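You operate a simulated robot arm through the tools that you are given. There is no shell and no other tool. Be economical: measure what you need, move in short steps, check, and stop when the job is done.

You are at the controls of a simulated two-armed robot. One attempt, no reset.

## Task
Hold the grab rail on the top of the fitting table steady with one hand and flip the left rail lever the other way with the other.

It is judged by the outcome, as a careful person would: the job done as asked, and still so three seconds after it is handed in. It fails if anything else is knocked over, pushed out of place, dropped, spilled or broken.

## Robot
Two 7-joint arms with two-finger parallel grippers on one trunk, on a base that drives. Base frame: it is fixed to the floor where the robot stands at the start and does not move with it; the origin is under the middle of the robot, x ahead of it, y to its left, z up; the surface under the hand at the start is at about z = 0.72. Units: m, rad, N and s.
The left shoulder is at the start at [0.05, 0.165, 1.105], the right one opposite. With the tool pointing down near the work surface each hand reaches from about 0.1 to 0.68 m from the robot's upright axis, wherever it stands, measured 20 degrees to its own side. Places, roughly: left rail lever [0.5, -0.1, 0.8]. Payload 3.91 kg a hand.
The TCP of each hand is the grasp point between the finger pads, 0.03 m short of the fingertips. In the tool frame z runs along the fingers and y along their closing line. The gripper opens to 0.11 m. The fingers are 0.02 m wide and 0.01 m thick; the gripper's body (0.048 by 0.112 m) begins 0.055 m behind the TCP.
Orientation is that of the tool frame in the base frame, as a unit quaternion [w, x, y, z]. With the fingers straight down and closing along the base's y, the tool's x points along the base's -x, its y along +y and its z along -z.

## Interface
- The arms move only by the tool servo_tool. It takes "left_commands", "right_commands" or both (then of equal length, played together; a hand with none holds still); each is text: rows parted by semicolons, each of 7 numbers parted by spaces: the finger opening in m, from 0 to 0.11, then the shift along the tool's x, y, z in m, then the turn, a rotation vector about the tool's x, y, z in rad. In form: claw tx ty tz wx wy wz; .... A call has 1 to 12 rows; each row shifts and turns the commanded pose from where the row before left it, along the tool's axes as they then stand. Each row takes 0.2 s and may step no farther than 0.05 m and 0.15 rad from the row before; otherwise, or with a gripper value out of range, the whole call is refused. Where a pose cannot be reached the arm comes as near as it can. A force on the tool above 40 N (or 10 N above the force at the start of the call, whichever is more), or a blocked arm, ends the call early, and 0.2 s more pass. Each finger travels about 0.045 m/s and halts on what it meets, pressing with about 26 N; the grip force reading is that of the motor and also rises with nothing between the fingers. The clock runs only during rows and for 0.2 s after the last one: add rows that do not move to give the fingers time. It gives the time, the measured TCP pose, the force on the tool (base axes), the opening and the grip force at its end, in the units of the frame above (readings bear some noise), with the torque about the TCP (base axes, N m) and any sound that the robot's microphone picked up.
- Cameras (640 x 400 px; columns grow to the right, rows downward): "scene" is now at [0.1183, -0, 1.2822]; the picture's right is [-0.01, -1.00, 0.00], its down [-0.52, 0.00, -0.86] and it looks along [0.86, -0.00, -0.52] (base axes); focal length 264 px, centre (320, 200). "left" rides on the left gripper at [0.072, -0.017, -0.103] in its tool frame; the picture's right is [0.23, 0.97, 0.00], its down [-0.76, 0.18, -0.62] and it looks along [-0.61, 0.14, 0.78] (tool axes); focal length 222 px, centre (320, 200). "right" rides on the right gripper at [0.072, 0.017, -0.103] in its tool frame; the picture's right is [-0.23, 0.97, 0.00], its down [-0.76, -0.18, -0.62] and it looks along [-0.61, -0.14, 0.78] (tool axes); focal length 222 px, centre (320, 200). There is no depth. A picture from a camera that has moved, and an enlarged one, comes with that camera's place and axes in the base frame and with its lens.
- get_image(camera): a new picture of that camera. It takes no simulated time.
- slide_trunk(by): slides the trunk up (or, below 0, down) by that many m; the arms and the scene camera ride with it, the base frame stays. It gives what a move gives, with no picture.
- steer(legs): drives the robot by 1 to 6 legs, each [ahead, left, turn to the left] in m, m and rad, along the robot's own axes; the way and the turn of a leg run together, so that a leg with both is an arc; at most 1.5 m and 3.142 rad a leg. The arms and the cameras ride along, it lands a little off, and it stops where it bumps. It gives what a move gives.
- head_to(pan, tilt): turns the head with the scene camera to pan (to the left, within 1.396 rad either way) and tilt (down, from -0.506 to 1.204), counted from straight ahead of the robot. It gives what a move gives.
- close_up(camera, box): a new picture of the part [left, top, right, bottom] of that camera's present view, enlarged. It takes no simulated time.
- job_done(): hands the job in; it is judged then, once.

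Work in short steps. Places have to be worked out from the pictures, the camera data and where the tool is seen: move nearer, look again, correct. Check each grasp and each placing, and mend what went wrong. You have 120 turns and 100 pictures in all, those below and enlarged ones among them. Open the grippers and draw the arms clear of the work before you hand the job in, unless the task says otherwise; then end with one line.

The tools are called after "Call:" as name(argument=value, ...) on one line, values as JSON. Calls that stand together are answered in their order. servo_tool: Moves the arms, as the interface text tells. Its arguments: {"type":"object","properties":{"left_commands":{"type":"string"},"right_commands":{"type":"string"}},"required":[]} The other tools are called the same way: slide_trunk (by) slides the trunk up or down; steer (legs) drives the base; head_to (pan, tilt) turns the head that bears the scene camera; get_image (camera) takes a picture; close_up (camera, box) takes an enlarged picture of a part of a camera's view; job_done () hands the job in.

At the start:

```text
time: 0.0
left_eef_pos: [0.4436, 0.1857, 1.0279]
left_orientation: [0.0, 0.0, 1.0, 0.0]
left_contact_force: [-0.4, 0.6, 0.4]
left_moment: [0.0, -0.04, -0.01]
left_grip_width: 0.1101
left_grip_force: 0.0
right_eef_pos: [0.4213, -0.1782, 1.1104]
right_orientation: [0.001, 0.001, 1.0, 0.0]
right_contact_force: [0.2, -0.1, -0.5]
right_moment: [0.02, 0.04, -0.02]
right_grip_width: 0.1099
right_grip_force: 0.1
trunk travel left (down, up): [-0.325, 0.178]
robot x, y, heading: [0.004, -0.0039, -0.002]
head pan, tilt: [-0.005, 0.543]
```

scene: 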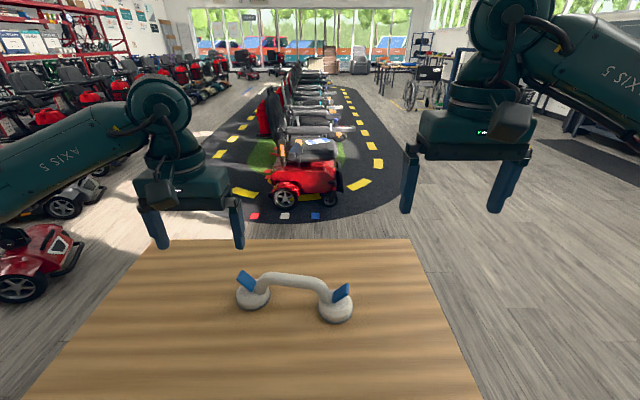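
right: 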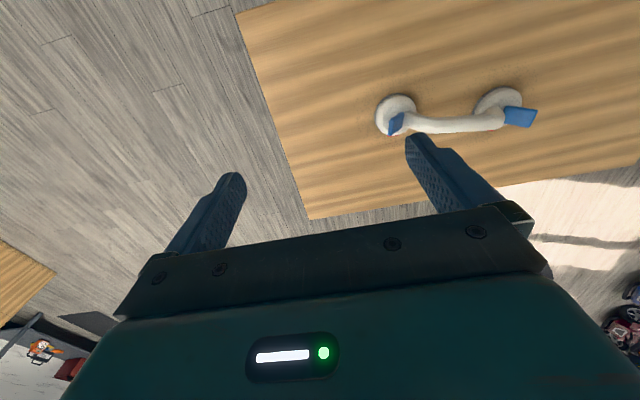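
left: 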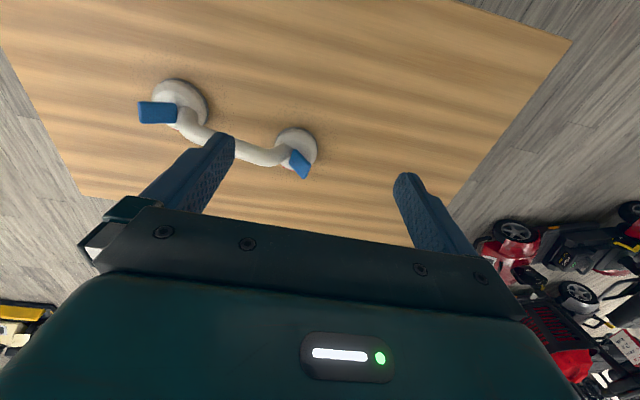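

I'll look closer at the rail and its two levers before choosing a grip.

Call:
close_up(camera="scene", box=[210, 250, 380, 340])

Call:
close_up(camera="right", box=[350, 60, 560, 160])

Call:
close_up(camera="left", box=[110, 60, 350, 200])

```text
3.76 times, centred on (295, 295) of scene
camera zoom: at [0.1183, 0.0, 1.2822], right [-0.01, -1.0, 0.0], down [-0.52, 0.0, -0.86], along [0.86, 0.0, -0.52], focal length 994 px, centre (414, -158)
```

zoom: 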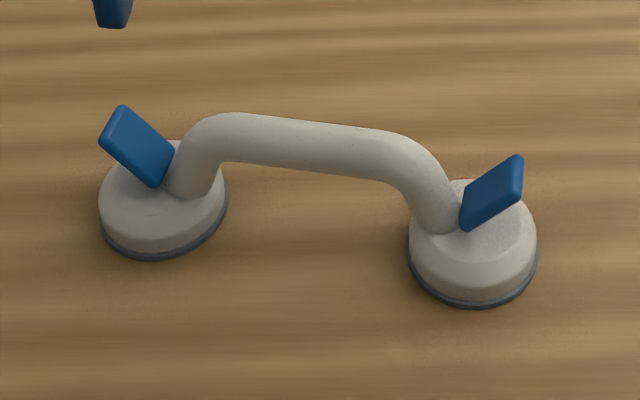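

```text
3.05 times, centred on (455, 110) of right
camera zoom: at [0.3497, -0.1629, 1.212], right [0.23, 0.97, 0.0], down [0.76, -0.18, 0.62], along [0.61, -0.14, -0.78], focal length 677 px, centre (-91, 474)
```

zoom: 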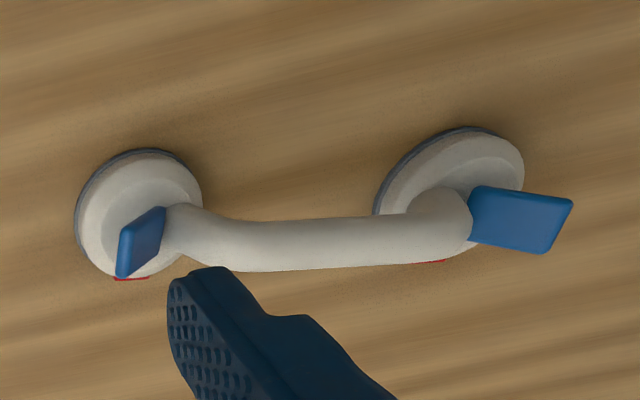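

```text
2.67 times, centred on (230, 130) of left
camera zoom: at [0.371, 0.1684, 1.1293], right [-0.23, 0.97, 0.0], down [0.76, 0.18, 0.62], along [0.61, 0.14, -0.78], focal length 592 px, centre (560, 387)
```

zoom: 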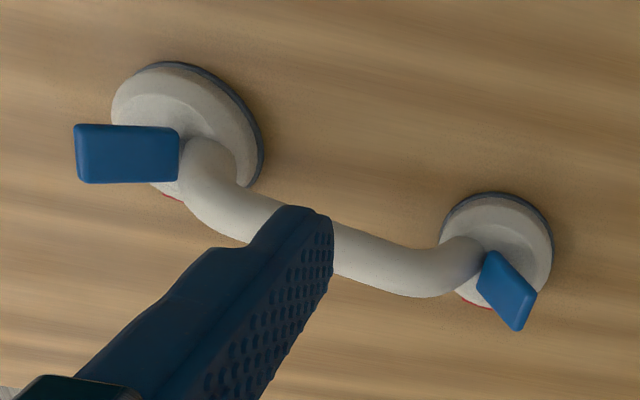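

The rail runs roughly along y (cups near (0.51,-0.04) and (0.55,0.17)). I'll yaw the left hand so its fingers straddle the rail, still high up, and bring the right camera nearer the -y lever, which matches the given rough place.

Call:
servo_tool(left_commands="0.11 0 0 0 0 0 0.146; 0.11 0 0 0 0 0 0.146; 0.11 0 0 0 0 0 0.146; 0.11 0 0 0 0 0 0.146; 0.11 0 0 0 0 0 0.146; 0.11 0 0 0 0 0 0.146; 0.11 0 0 0 0 0 0.146; 0.11 0 0 0 0 0 0.146; 0.11 0 0 0 0 0 0.146; 0.11 0 0 0 0 0 0.146; 0.11 0 0 0 0 0 0.146; 0.11 0 0 0 0 0 0.146", right_commands="0.11 0.005 0.02 0.035 0 0 0; 0.11 0.005 0.02 0.035 0 0 0; 0.11 0.005 0.02 0.035 0 0 0; 0.11 0.005 0.02 0.035 0 0 0; 0.11 0 0 0 0 0 0; 0.11 0 0 0 0 0 0; 0.11 0 0 0 0 0 0; 0.11 0 0 0 0 0 0; 0.11 0 0 0 0 0 0; 0.11 0 0 0 0 0 0; 0.11 0 0 0 0 0 0; 0.11 0 0 0 0 0 0")

Call:
get_image(camera="left")

Call:
get_image(camera="right")

Call:
get_image(camera="scene")

```text
time: 2.6
left_eef_pos: [0.441, 0.1532, 1.0273]
left_orientation: [0.0, 0.489, 0.872, 0.0]
left_contact_force: [0.5, 1.0, -0.1]
left_moment: [0.01, 0.0, -0.01]
left_grip_width: 0.1103
left_grip_force: 0.0
left hand out of reach, approached as far as the arm can: row 7, 8, 9, 10, 11, 12
right_eef_pos: [0.4005, -0.0992, 0.9689]
right_orientation: [-0.001, -0.001, 1.0, 0.001]
right_contact_force: [0.9, -0.7, 0.3]
right_moment: [-0.01, 0.02, -0.01]
right_grip_width: 0.1098
right_grip_force: 0.1
trunk travel left (down, up): [-0.325, 0.178]
robot x, y, heading: [0.0014, -0.0026, -0.004]
head pan, tilt: [-0.005, 0.543]
```

```text
93 pictures are left
camera left: at [0.3894, 0.2062, 1.1284], right [0.71, 0.7, 0.0], down [0.55, -0.56, 0.62], along [0.44, -0.44, -0.78], focal length 222 px, centre (320, 200)
```

left: 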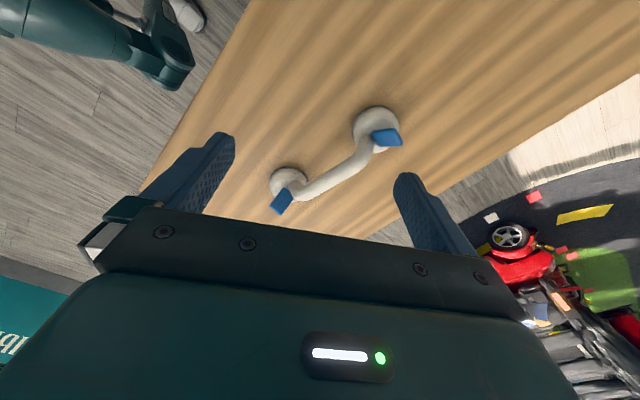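

```text
92 pictures are left
camera right: at [0.3294, -0.0832, 1.0715], right [0.23, 0.97, 0.0], down [0.76, -0.18, 0.62], along [0.61, -0.14, -0.78], focal length 222 px, centre (320, 200)
```

right: 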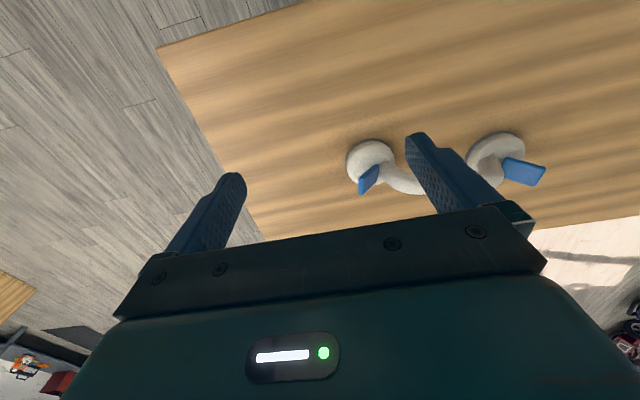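

```text
91 pictures are left
camera scene: at [0.1183, -0.0001, 1.2822], right [-0.01, -1.0, 0.0], down [-0.52, 0.0, -0.86], along [0.86, 0.0, -0.52], focal length 264 px, centre (320, 200)
```

scene: 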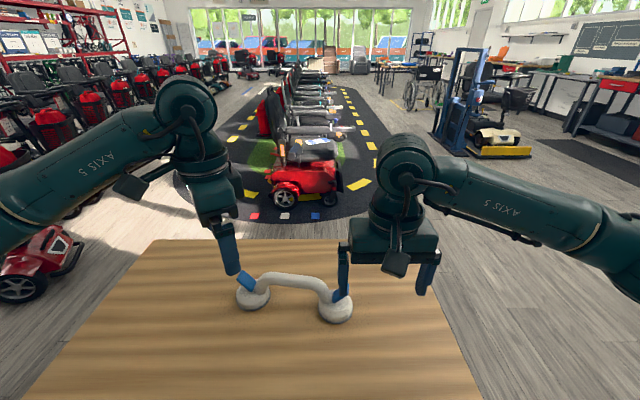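

The left wrist stops after about 60° this way. I'll turn it back the other way and check its actual pose.

Call:
servo_tool(left_commands="0.11 0 0 0 0 0 -0.148; 0.11 0 0 0 0 0 -0.148; 0.11 0 0 0 0 0 -0.148; 0.11 0 0 0 0 0 -0.148; 0.11 0 0 0 0 0 -0.148; 0.11 0 0 0 0 0 -0.148; 0.11 0 0 0 0 0 -0.148; 0.11 0 0 0 0 0 -0.148; 0.11 0 0 0 0 0 -0.148; 0.11 0 0 0 0 0 -0.148; 0.11 0 0 0 0 0 -0.148; 0.11 0 0 0 0 0 -0.148")

Call:
close_up(camera="right", box=[320, 110, 480, 210])

```text
time: 5.2
left_eef_pos: [0.4408, 0.1536, 1.026]
left_orientation: [0.0, -0.369, 0.929, 0.0]
left_contact_force: [-1.5, 0.8, 0.4]
left_moment: [-0.03, 0.02, 0.01]
left_grip_width: 0.1099
left_grip_force: 0.0
right_eef_pos: [0.4014, -0.0984, 0.9686]
right_orientation: [0.0, 0.0, 1.0, 0.001]
right_contact_force: [0.2, -0.3, 0.2]
right_moment: [-0.02, 0.02, -0.01]
right_grip_width: 0.1102
right_grip_force: 0.0
trunk travel left (down, up): [-0.325, 0.178]
robot x, y, heading: [0.0017, 0.004, 0.0]
head pan, tilt: [-0.005, 0.543]
```

```text
4.00 times, centred on (400, 160) of right
camera zoom: at [0.3294, -0.0831, 1.0715], right [0.23, 0.97, 0.0], down [0.76, -0.18, 0.62], along [0.61, -0.14, -0.78], focal length 888 px, centre (0, 360)
```

zoom: 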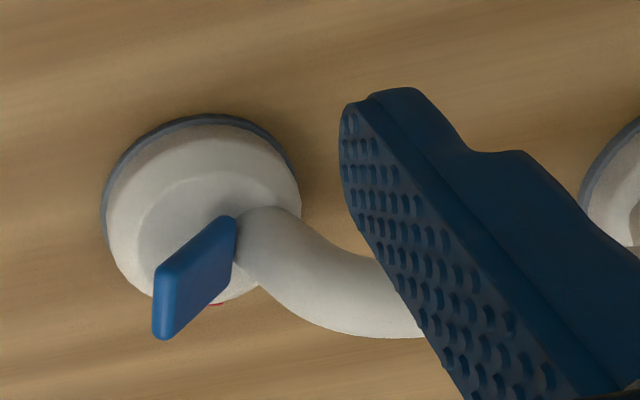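

Counter-rotation works. I'll continue to align with the rail (tool x near 259°) and view.

Call:
servo_tool(left_commands="0.11 0 0 0 0 0 -0.127; 0.11 0 0 0 0 0 -0.127; 0.11 0 0 0 0 0 -0.127; 0.11 0 0 0 0 0 -0.127; 0.11 0 0 0 0 0 -0.127")

Call:
get_image(camera="left")

```text
time: 6.4
left_eef_pos: [0.4426, 0.1528, 1.0271]
left_orientation: [0.0, -0.641, 0.767, 0.0]
left_contact_force: [0.2, 0.7, 0.1]
left_moment: [0.01, -0.02, 0.01]
left_grip_width: 0.1101
left_grip_force: 0.1
right_eef_pos: [0.4011, -0.0991, 0.9685]
right_orientation: [0.0, 0.0, 1.0, 0.0]
right_contact_force: [-0.1, 0.0, -0.7]
right_moment: [0.01, 0.02, 0.01]
right_grip_width: 0.1103
right_grip_force: 0.0
trunk travel left (down, up): [-0.325, 0.178]
robot x, y, heading: [-0.0002, -0.0029, 0.001]
head pan, tilt: [-0.005, 0.543]
```

```text
89 pictures are left
camera left: at [0.4456, 0.0791, 1.1287], right [-1.0, -0.05, 0.0], down [-0.04, 0.78, 0.62], along [-0.03, 0.62, -0.78], focal length 222 px, centre (320, 200)
```

left: 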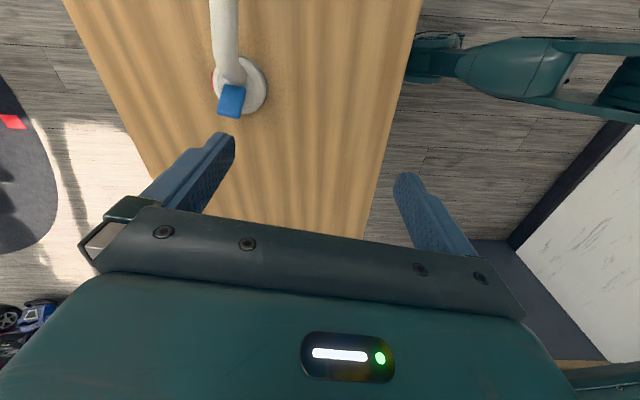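

The orientation is now right. I'll move the left hand out beyond the rail, still high, to see the far side (red marks) of the -y cup and its lever.

Call:
servo_tool(left_commands="0.11 0.02 -0.036 0.006 0 0 0; 0.11 0.02 -0.036 0.006 0 0 0; 0.11 0.02 -0.036 0.006 0 0 0; 0.11 0.02 -0.036 0.006 0 0 0; 0.11 0.02 -0.036 0.006 0 0 0")

Call:
get_image(camera="left")

```text
time: 7.6
left_eef_pos: [0.6015, 0.0225, 0.9979]
left_orientation: [0.001, -0.639, 0.769, 0.001]
left_contact_force: [0.0, 0.0, 0.7]
left_moment: [0.0, 0.03, 0.03]
left_grip_width: 0.1102
left_grip_force: 0.0
right_eef_pos: [0.4018, -0.0997, 0.9683]
right_orientation: [0.0, 0.0, 1.0, 0.0]
right_contact_force: [-0.7, -0.3, 0.2]
right_moment: [0.02, -0.01, 0.01]
right_grip_width: 0.1099
right_grip_force: 0.0
trunk travel left (down, up): [-0.325, 0.178]
robot x, y, heading: [-0.0042, 0.0002, -0.003]
head pan, tilt: [-0.005, 0.543]
```

```text
88 pictures are left
camera left: at [0.6044, -0.0525, 1.0995], right [-1.0, -0.05, 0.0], down [-0.04, 0.78, 0.62], along [-0.03, 0.62, -0.78], focal length 222 px, centre (320, 200)
```

left: 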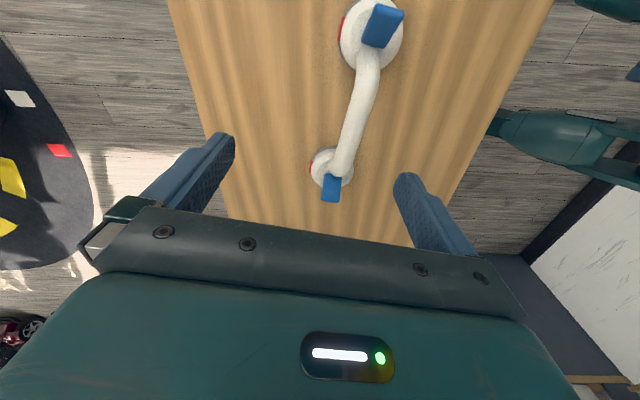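

Call:
close_up(camera="left", box=[280, 0, 440, 100])

Call:
close_up(camera="left", box=[250, 120, 410, 220])

```text
4.00 times, centred on (360, 50) of left
camera zoom: at [0.6044, -0.0525, 1.0995], right [-1.0, -0.05, 0.0], down [-0.04, 0.78, 0.62], along [-0.03, 0.62, -0.78], focal length 888 px, centre (160, 800)
```

zoom: 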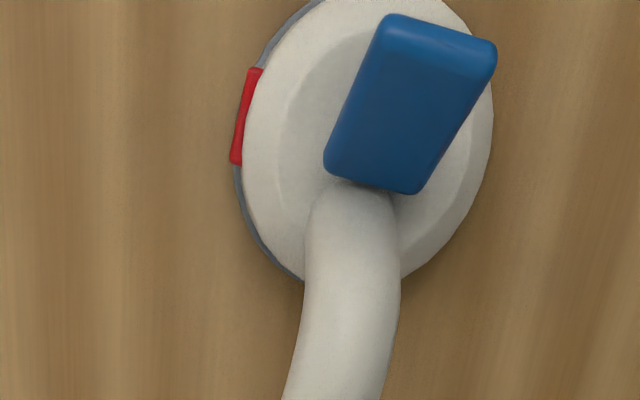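

```text
4.00 times, centred on (330, 170) of left
camera zoom: at [0.6044, -0.0525, 1.0995], right [-1.0, -0.05, 0.0], down [-0.04, 0.78, 0.62], along [-0.03, 0.62, -0.78], focal length 888 px, centre (280, 320)
```

zoom: 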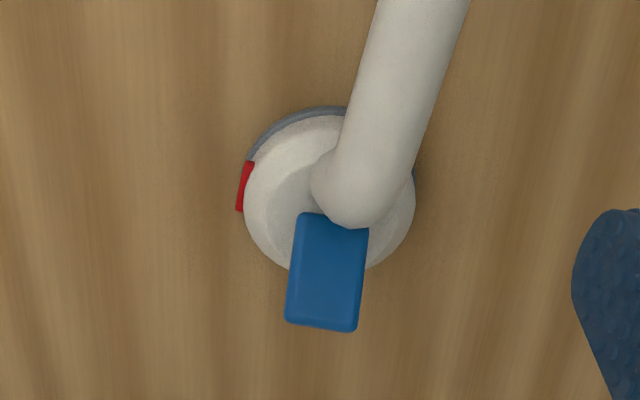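

The target lever is a paddle rising from the cup's centre (~(0.536,-0.032,0.75)) outward to its tip (~(0.532,-0.066,0.796)). The bar is near z=0.80. I'll bring the left hand over the rail's +y part at z=0.90 and check alignment.

Call:
servo_tool(left_commands="0.11 -0.0159 0.0139 0.0245 0 0 0; 0.11 -0.0159 0.0139 0.0245 0 0 0; 0.11 -0.0159 0.0139 0.0245 0 0 0; 0.11 -0.0159 0.0139 0.0245 0 0 0")

Call:
get_image(camera="left")

Call:
close_up(camera="scene", box=[180, 180, 420, 330])

```text
time: 8.6
left_eef_pos: [0.5577, 0.0956, 0.8989]
left_orientation: [-0.001, -0.64, 0.768, -0.001]
left_contact_force: [-0.2, -0.1, 0.2]
left_moment: [0.03, -0.03, 0.0]
left_grip_width: 0.1099
left_grip_force: 0.1
right_eef_pos: [0.4012, -0.098, 0.9688]
right_orientation: [0.0, -0.001, 1.0, 0.0]
right_contact_force: [-0.5, 0.4, -0.7]
right_moment: [-0.01, 0.01, -0.02]
right_grip_width: 0.11
right_grip_force: 0.0
trunk travel left (down, up): [-0.325, 0.178]
robot x, y, heading: [-0.0006, 0.0034, 0.0]
head pan, tilt: [-0.005, 0.543]
```

```text
85 pictures are left
camera left: at [0.5618, 0.0216, 1.0004], right [-1.0, -0.05, 0.0], down [-0.04, 0.78, 0.62], along [-0.03, 0.62, -0.78], focal length 222 px, centre (320, 200)
```

left: 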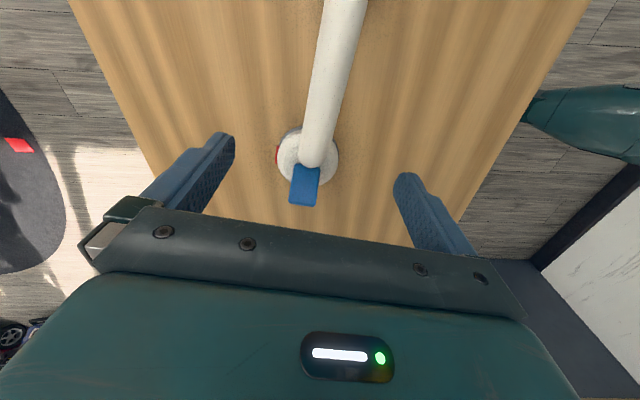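

```text
2.67 times, centred on (300, 255) of scene
camera zoom: at [0.1183, 0.0003, 1.2822], right [-0.01, -1.0, 0.0], down [-0.52, 0.0, -0.86], along [0.86, -0.01, -0.52], focal length 704 px, centre (373, 53)
```

zoom: 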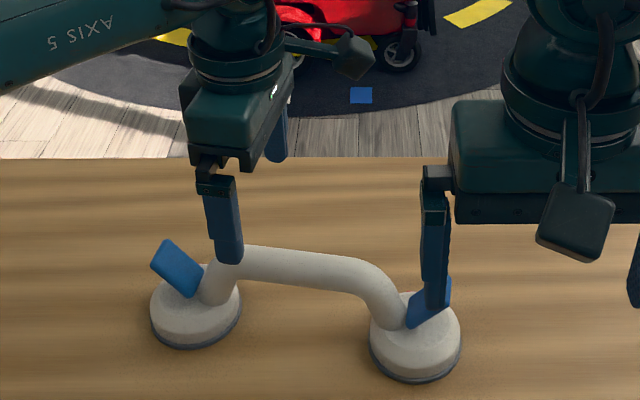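

The bar passes centred between the fingers. I'll shift 15 mm toward its straight part and descend to the bar's height with fingers open.

Call:
servo_tool(left_commands="0.11 0.015 0 0.01 0 0 0; 0.11 0 0 0.03 0 0 0; 0.11 0 0 0.03 0 0 0; 0.11 0 0 0.027 0 0 0")

Call:
get_image(camera="left")

Call:
close_up(camera="scene", box=[200, 210, 400, 335])

```text
time: 9.6
left_eef_pos: [0.5561, 0.0811, 0.8006]
left_orientation: [-0.001, -0.641, 0.768, 0.0]
left_contact_force: [-0.4, -0.1, -0.1]
left_moment: [-0.01, 0.02, 0.02]
left_grip_width: 0.1102
left_grip_force: 0.0
right_eef_pos: [0.4013, -0.0981, 0.9685]
right_orientation: [0.0, 0.0, 1.0, -0.001]
right_contact_force: [0.2, 0.1, 0.7]
right_moment: [0.01, -0.01, 0.01]
right_grip_width: 0.1103
right_grip_force: 0.1
trunk travel left (down, up): [-0.325, 0.178]
robot x, y, heading: [-0.0004, -0.0002, -0.001]
head pan, tilt: [-0.005, 0.543]
```

```text
83 pictures are left
camera left: at [0.5594, 0.0059, 0.9029], right [-1.0, -0.05, 0.0], down [-0.04, 0.78, 0.62], along [-0.03, 0.62, -0.78], focal length 222 px, centre (320, 200)
```

left: 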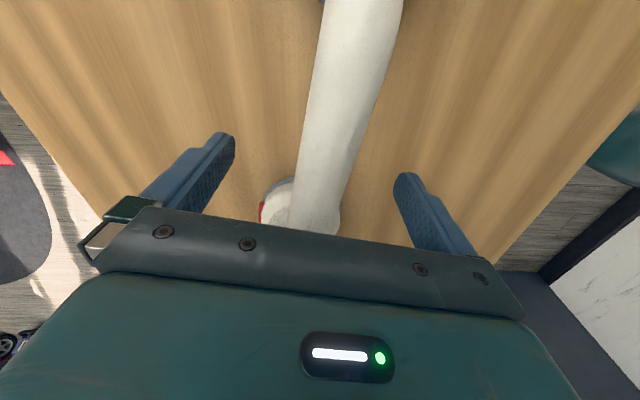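

```text
3.20 times, centred on (300, 272) of scene
camera zoom: at [0.1184, 0.0, 1.2822], right [-0.01, -1.0, 0.0], down [-0.52, 0.0, -0.86], along [0.86, 0.0, -0.52], focal length 845 px, centre (384, -32)
```

zoom: 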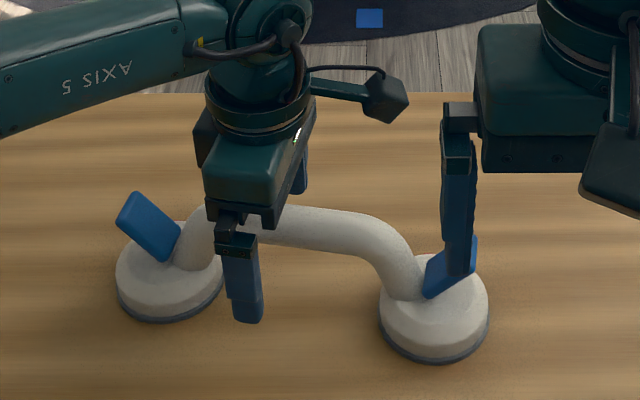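

The bar sits centred at the TCP (about column 320, row 190). Closing the left gripper on it.

Call:
servo_tool(left_commands="0.08 0 0 0 0 0 0; 0.06 0 0 0 0 0 0; 0.04 0 0 0 0 0 0; 0.02 0 0 0 0 0 0; 0.015 0 0 0 0 0 0; 0.015 0 0 0 0 0 0; 0.015 0 0 0 0 0 0; 0.015 0 0 0 0 0 0")

Call:
get_image(camera="left")

Call:
close_up(camera="right", box=[320, 110, 480, 210])

```text
time: 11.4
left_eef_pos: [0.5566, 0.0797, 0.802]
left_orientation: [0.001, -0.641, 0.768, 0.0]
left_contact_force: [0.6, -0.6, 0.5]
left_moment: [-0.07, 0.01, 0.23]
left_grip_width: 0.0298
left_grip_force: 26.2
right_eef_pos: [0.4008, -0.0983, 0.969]
right_orientation: [0.0, -0.001, 1.0, 0.0]
right_contact_force: [-1.5, -0.2, -0.2]
right_moment: [0.02, 0.01, -0.06]
right_grip_width: 0.1102
right_grip_force: 0.1
trunk travel left (down, up): [-0.325, 0.178]
robot x, y, heading: [-0.0008, -0.0009, -0.0]
head pan, tilt: [-0.005, 0.543]
```

```text
81 pictures are left
camera left: at [0.5594, 0.0058, 0.9038], right [-1.0, -0.05, 0.0], down [-0.04, 0.78, 0.62], along [-0.03, 0.62, -0.78], focal length 222 px, centre (320, 200)
```

left: 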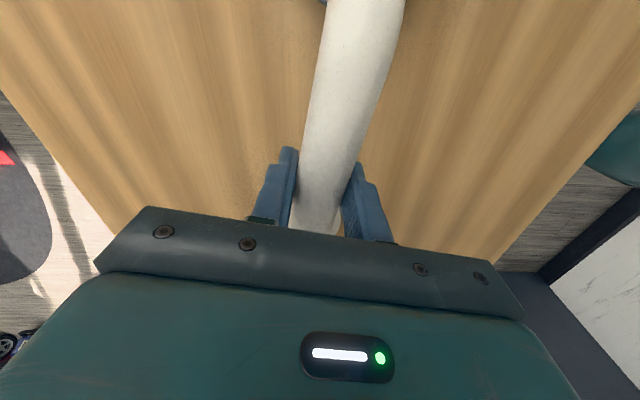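

```text
4.00 times, centred on (400, 160) of right
camera zoom: at [0.3293, -0.0831, 1.0716], right [0.23, 0.97, 0.0], down [0.76, -0.18, 0.62], along [0.61, -0.14, -0.78], focal length 888 px, centre (0, 360)
```

zoom: 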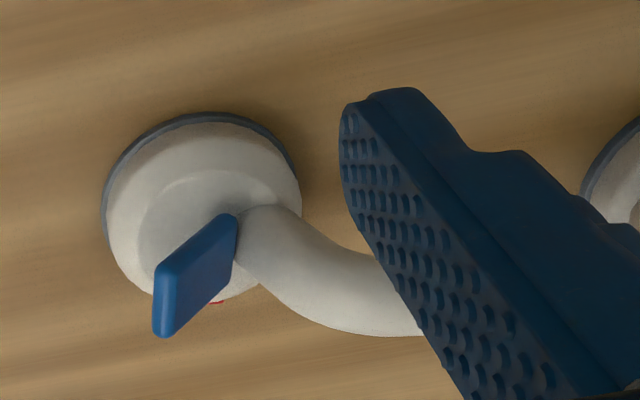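

Left grip is firm (width 0.030, force 26 N, no pull on the rail), and the right camera confirms the lever tip at (0.532,-0.066,0.796). I'll bring the right hand's +y finger above the lever's upper face, just inboard of the tip edge.

Call:
servo_tool(right_commands="0.09 -0.033 0 0 0 0 0; 0.08 -0.033 0 0 0 0 0; 0.08 -0.033 -0.002 0 0 0 0; 0.08 -0.032 -0.001 0 0 0 0; 0.08 0 0 0.03 0 0 0; 0.08 0 0 0.03 0 0 0; 0.08 0 0 0.03 0 0 0; 0.08 0 0 0.03 0 0 0; 0.08 0 0 0 0 0 0")

Call:
get_image(camera="right")

Call:
close_up(camera="scene", box=[260, 220, 420, 320])

```text
time: 13.4
left_eef_pos: [0.5568, 0.0791, 0.8026]
left_orientation: [0.001, -0.641, 0.768, 0.001]
left_contact_force: [0.0, 1.3, 1.3]
left_moment: [0.01, 0.02, 0.19]
left_grip_width: 0.0299
left_grip_force: 25.9
right_eef_pos: [0.5343, -0.1017, 0.8497]
right_orientation: [0.001, 0.0, 1.0, 0.0]
right_contact_force: [0.4, 0.0, 0.5]
right_moment: [0.02, -0.03, 0.04]
right_grip_width: 0.0798
right_grip_force: 0.1
trunk travel left (down, up): [-0.325, 0.178]
robot x, y, heading: [0.0027, 0.0012, -0.002]
head pan, tilt: [-0.005, 0.543]
```

```text
79 pictures are left
camera right: at [0.4614, -0.0856, 0.9523], right [0.23, 0.97, 0.0], down [0.76, -0.18, 0.62], along [0.61, -0.14, -0.78], focal length 222 px, centre (320, 200)
```

right: 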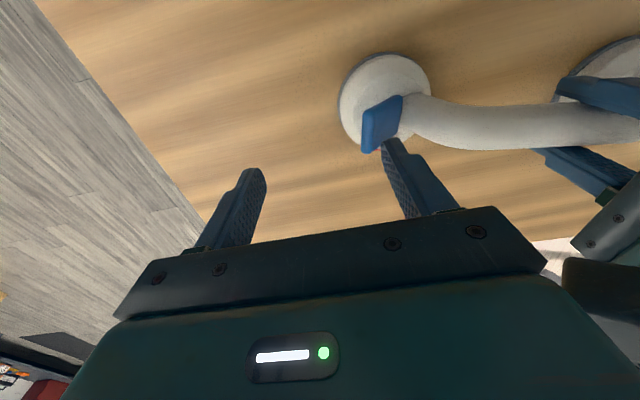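

```text
4.00 times, centred on (340, 270) of scene
camera zoom: at [0.1182, 0.0, 1.2822], right [-0.01, -1.0, 0.0], down [-0.52, 0.0, -0.86], along [0.86, 0.0, -0.52], focal length 1056 px, centre (240, -80)
```

zoom: 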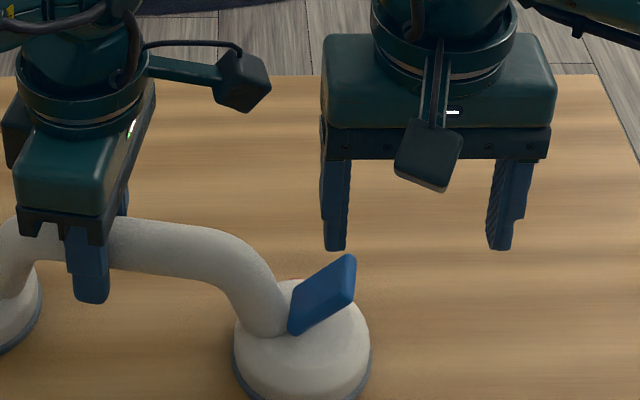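

The finger is just inboard of and above the lever tip. Lowering gently onto the upper face, then pushing outward/down along its arc.

Call:
servo_tool(right_commands="0.08 0 0 0.012 0 0 0; 0.08 0 0 0.012 0 0 0; 0.08 0 0 0.006 0 0 0; 0.08 0 -0.003 0.005 0 0 0; 0.08 0 -0.003 0.005 0 0 0")

Call:
close_up(camera="scene", box=[260, 220, 420, 320])

Call:
close_up(camera="right", box=[300, 30, 500, 155])

```text
time: 14.6
left_eef_pos: [0.5556, 0.0791, 0.8003]
left_orientation: [0.0, -0.64, 0.768, 0.0]
left_contact_force: [1.6, 0.3, 1.1]
left_moment: [0.1, -0.06, 0.22]
left_grip_width: 0.0294
left_grip_force: 25.7
right_eef_pos: [0.5328, -0.1071, 0.8085]
right_orientation: [0.001, 0.0, 1.0, 0.0]
right_contact_force: [-0.7, 0.4, 0.8]
right_moment: [0.03, 0.04, -0.01]
right_grip_width: 0.0802
right_grip_force: 0.0
trunk travel left (down, up): [-0.325, 0.178]
robot x, y, heading: [-0.0019, 0.0019, -0.001]
head pan, tilt: [-0.005, 0.543]
```

```text
4.00 times, centred on (340, 270) of scene
camera zoom: at [0.1182, 0.0, 1.2822], right [-0.01, -1.0, 0.0], down [-0.52, 0.0, -0.86], along [0.86, 0.0, -0.52], focal length 1056 px, centre (240, -80)
```

zoom: 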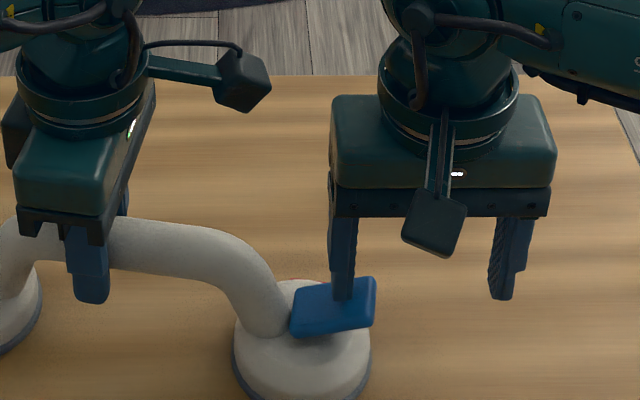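

```text
3.20 times, centred on (400, 92) of right
camera zoom: at [0.461, -0.0917, 0.9117], right [0.23, 0.97, 0.0], down [0.76, -0.18, 0.62], along [0.61, -0.14, -0.78], focal length 711 px, centre (64, 544)
```

zoom: 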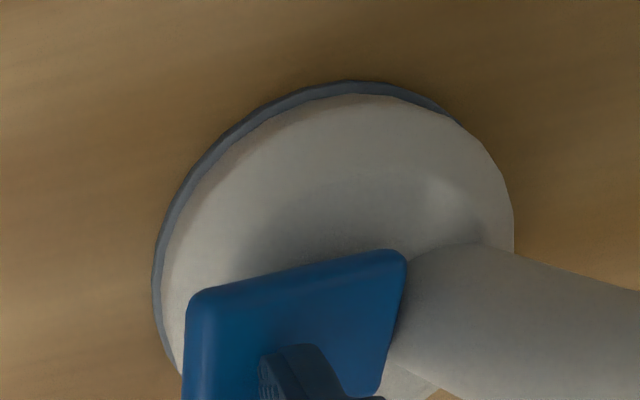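

The lever is rotating down easily with little force. Continuing the push in small steps until it meets its stop.

Call:
servo_tool(right_commands="0.08 0 -0.002 0.005 0 0 0; 0.08 0 -0.002 0.005 0 0 0; 0.08 0 -0.001 0.004 0 0 0; 0.08 0 0 0.004 0 0 0")

Call:
close_up(camera="scene", box=[260, 220, 420, 320])

```text
time: 15.6
left_eef_pos: [0.556, 0.0789, 0.8017]
left_orientation: [-0.001, -0.64, 0.768, 0.0]
left_contact_force: [3.2, 0.5, -1.1]
left_moment: [-0.13, 0.15, 0.3]
left_grip_width: 0.0297
left_grip_force: 26.2
right_eef_pos: [0.5323, -0.113, 0.7909]
right_orientation: [0.0, 0.0, 1.0, -0.001]
right_contact_force: [-2.8, -1.8, 7.5]
right_moment: [0.27, 0.12, 0.18]
right_grip_width: 0.0793
right_grip_force: 0.0
trunk travel left (down, up): [-0.325, 0.178]
robot x, y, heading: [0.0003, -0.0036, -0.002]
head pan, tilt: [-0.005, 0.543]
```

```text
4.00 times, centred on (340, 270) of scene
camera zoom: at [0.1179, 0.0, 1.2823], right [-0.01, -1.0, 0.0], down [-0.52, 0.0, -0.86], along [0.86, -0.01, -0.52], focal length 1056 px, centre (240, -80)
```

zoom: 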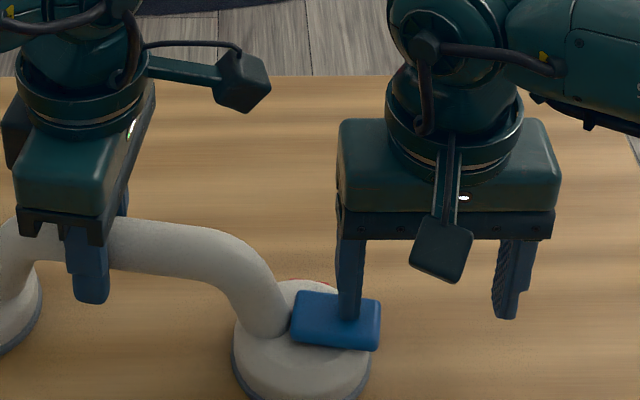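

Resistance (7.5 N) appears with the lever nearly flat. I'll press a few mm more to see if this is the stop or a latch.

Call:
servo_tool(right_commands="0.08 0 0 0.003 0 0 0; 0.08 0 0 0.003 0 0 0; 0.08 0 0 0.003 0 0 0; 0.08 0 0 0 0 0 0")

Call:
close_up(camera="scene", box=[260, 220, 420, 320])

Call:
get_image(camera="right")

```text
time: 16.2
left_eef_pos: [0.5555, 0.0805, 0.8012]
left_orientation: [0.001, -0.642, 0.767, 0.0]
left_contact_force: [-0.3, 2.0, 3.1]
left_moment: [-0.06, 0.26, 0.19]
left_grip_width: 0.0298
left_grip_force: 26.5
right_eef_pos: [0.5341, -0.1107, 0.7928]
right_orientation: [0.003, -0.001, 1.0, 0.004]
right_contact_force: [-2.3, -3.6, 8.7]
right_moment: [0.27, 0.2, 0.18]
right_grip_width: 0.0786
right_grip_force: 0.0
trunk travel left (down, up): [-0.325, 0.178]
robot x, y, heading: [0.0006, 0.0028, 0.001]
head pan, tilt: [-0.005, 0.543]
stopped in row 3 (right hand): the force on the tool passed its limit at 44 N (the readings are from after the stop); the commanded pose is now the measured one
```

```text
4.00 times, centred on (340, 270) of scene
camera zoom: at [0.1168, -0.0002, 1.2823], right [-0.01, -1.0, 0.0], down [-0.51, 0.0, -0.86], along [0.86, -0.01, -0.51], focal length 1056 px, centre (240, -80)
```

zoom: 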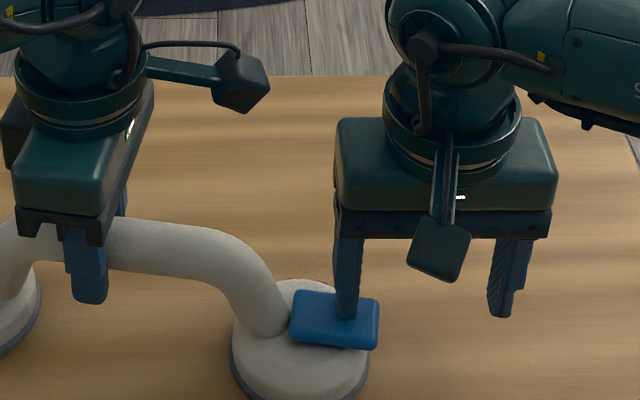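

```text
73 pictures are left
camera right: at [0.4615, -0.0962, 0.8943], right [0.22, 0.97, 0.01], down [0.76, -0.18, 0.63], along [0.61, -0.13, -0.78], focal length 222 px, centre (320, 200)
```

right: 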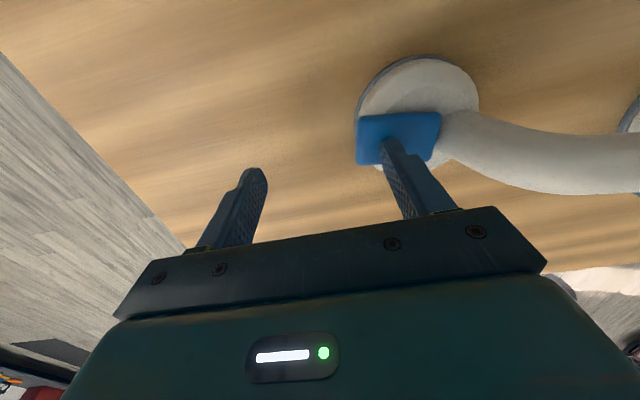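

The force rose steeply to 44 N without motion, so that is the stop, with the lever flat. Lifting the right hand straight up and checking that the lever stays.

Call:
servo_tool(right_commands="0.08 0 0 -0.01 0 0 0; 0.08 0 0 -0.03 0 0 0; 0.08 0 0 -0.03 0 0 0; 0.08 0.01 -0.02 -0.03 0 0 0; 0.08 0.02 -0.03 -0.03 0 0 0")

Call:
close_up(camera="scene", box=[210, 220, 400, 340])

Call:
get_image(camera="right")

```text
time: 17.4
left_eef_pos: [0.5556, 0.0817, 0.8005]
left_orientation: [0.001, -0.642, 0.767, 0.0]
left_contact_force: [-3.0, 1.3, 13.0]
left_moment: [0.41, -0.15, 0.42]
left_grip_width: 0.0296
left_grip_force: 26.2
right_eef_pos: [0.5027, -0.1623, 0.9184]
right_orientation: [0.003, -0.001, 1.0, 0.004]
right_contact_force: [-0.8, 0.1, -0.6]
right_moment: [-0.01, 0.04, 0.04]
right_grip_width: 0.0802
right_grip_force: 0.1
trunk travel left (down, up): [-0.325, 0.178]
robot x, y, heading: [-0.0002, -0.0034, -0.003]
head pan, tilt: [-0.005, 0.543]
```

```text
3.33 times, centred on (305, 280) of scene
camera zoom: at [0.1169, -0.0002, 1.2823], right [-0.01, -1.0, 0.0], down [-0.51, 0.0, -0.86], along [0.86, -0.01, -0.51], focal length 880 px, centre (370, -67)
```

zoom: 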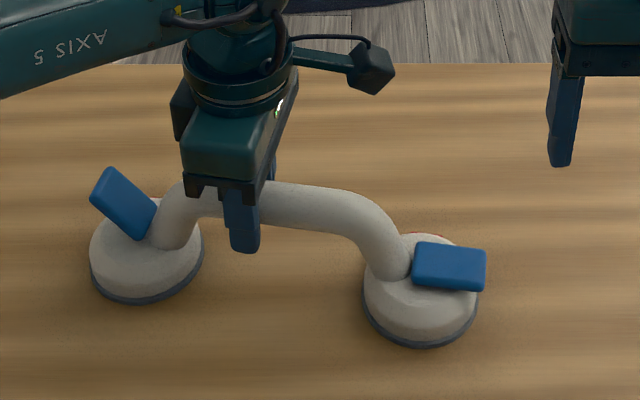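

```text
71 pictures are left
camera right: at [0.4298, -0.1472, 1.0222], right [0.22, 0.97, 0.01], down [0.76, -0.18, 0.63], along [0.61, -0.14, -0.78], focal length 222 px, centre (320, 200)
```

right: 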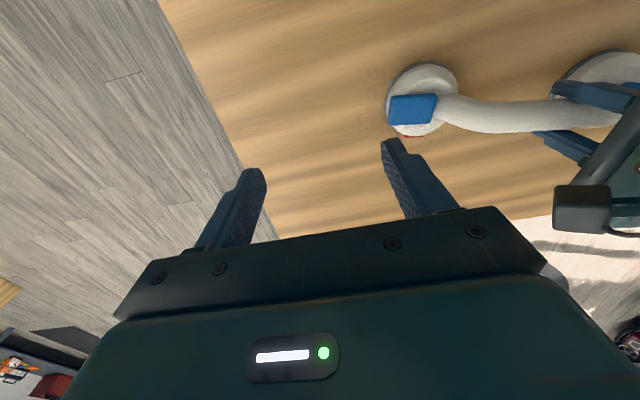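

The lever stays flat after release, and the other lever and rail are unmoved. Now opening the left gripper and lifting it straight up clear of the rail.

Call:
servo_tool(left_commands="0.05 0 0 0 0 0 0; 0.07 0 0 0 0 0 0; 0.09 0 0 0 0 0 0; 0.11 0 0 0 0 0 0; 0.11 0 0 0 0 0 0; 0.11 0 0 0 0 0 0; 0.11 0 0 -0.03 0 0 0; 0.11 0 0 -0.04 0 0 0; 0.11 0 0 -0.04 0 0 0; 0.11 0 0 -0.04 0 0 0; 0.11 -0.03 0 -0.03 0 0 0; 0.11 -0.03 0 -0.02 0 0 0")

Call:
get_image(camera="scene")

Call:
close_up(camera="scene", box=[210, 240, 400, 340])

Call:
close_up(camera="right", box=[350, 40, 510, 140])

```text
time: 20.1
left_eef_pos: [0.5656, 0.1391, 1.002]
left_orientation: [0.001, -0.641, 0.767, 0.001]
left_contact_force: [0.2, -0.7, 1.0]
left_moment: [0.0, -0.03, 0.01]
left_grip_width: 0.1099
left_grip_force: 0.0
right_eef_pos: [0.5035, -0.1622, 0.9195]
right_orientation: [0.003, -0.001, 1.0, 0.002]
right_contact_force: [0.0, 0.7, 0.0]
right_moment: [-0.02, 0.0, -0.01]
right_grip_width: 0.08
right_grip_force: 0.0
trunk travel left (down, up): [-0.325, 0.178]
robot x, y, heading: [-0.0005, -0.0007, -0.001]
head pan, tilt: [-0.005, 0.543]
```

```text
70 pictures are left
camera scene: at [0.1181, 0.0, 1.2822], right [-0.01, -1.0, 0.0], down [-0.52, 0.0, -0.86], along [0.86, -0.01, -0.52], focal length 264 px, centre (320, 200)
```

scene: 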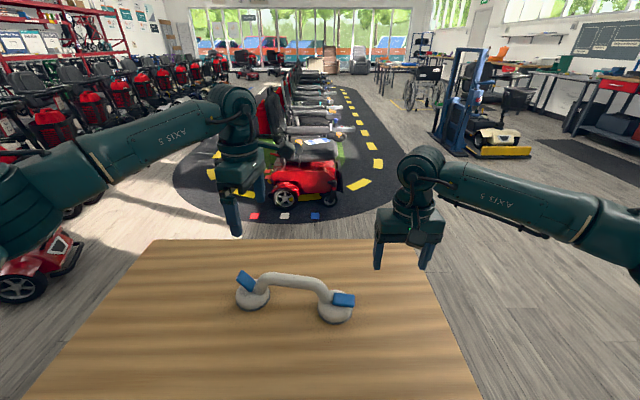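

```text
3.37 times, centred on (305, 290) of scene
camera zoom: at [0.1181, 0.0, 1.2822], right [-0.01, -1.0, 0.0], down [-0.52, 0.0, -0.86], along [0.86, -0.01, -0.52], focal length 889 px, centre (370, -103)
```

zoom: 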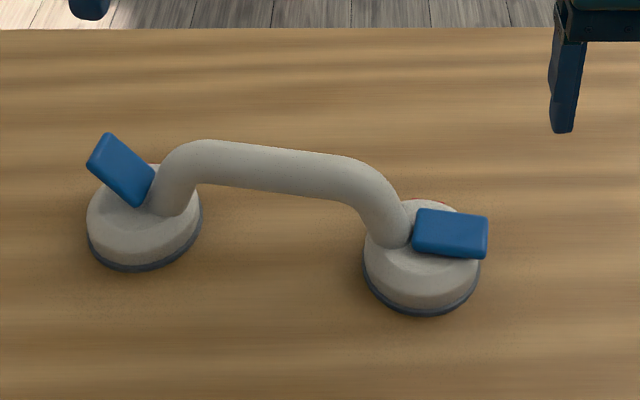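

```text
4.00 times, centred on (430, 90) of right
camera zoom: at [0.4309, -0.1469, 1.0212], right [0.22, 0.97, 0.01], down [0.76, -0.18, 0.63], along [0.61, -0.14, -0.78], focal length 888 px, centre (-120, 640)
```

zoom: 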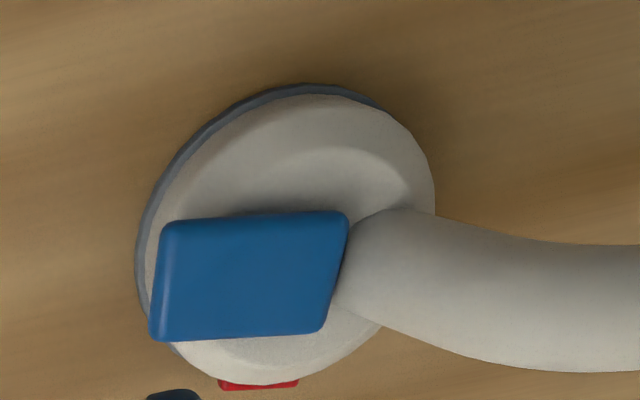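

Rail and other lever are unmoved, the -y lever rests flat at its stop, and both hands are clear with grippers open. Handing in.

Call:
job_done()

```text
The job is handed in.
```

I held the grab rail with the left hand and flipped the rail lever at about (0.53, -0.07) from raised to flat, against its stop. It stayed down after I let go. I took this as the left lever because it matches the place you gave; seen from the robot it is the right-hand one. The rail and the other lever look unmoved, and both hands are open and clear.
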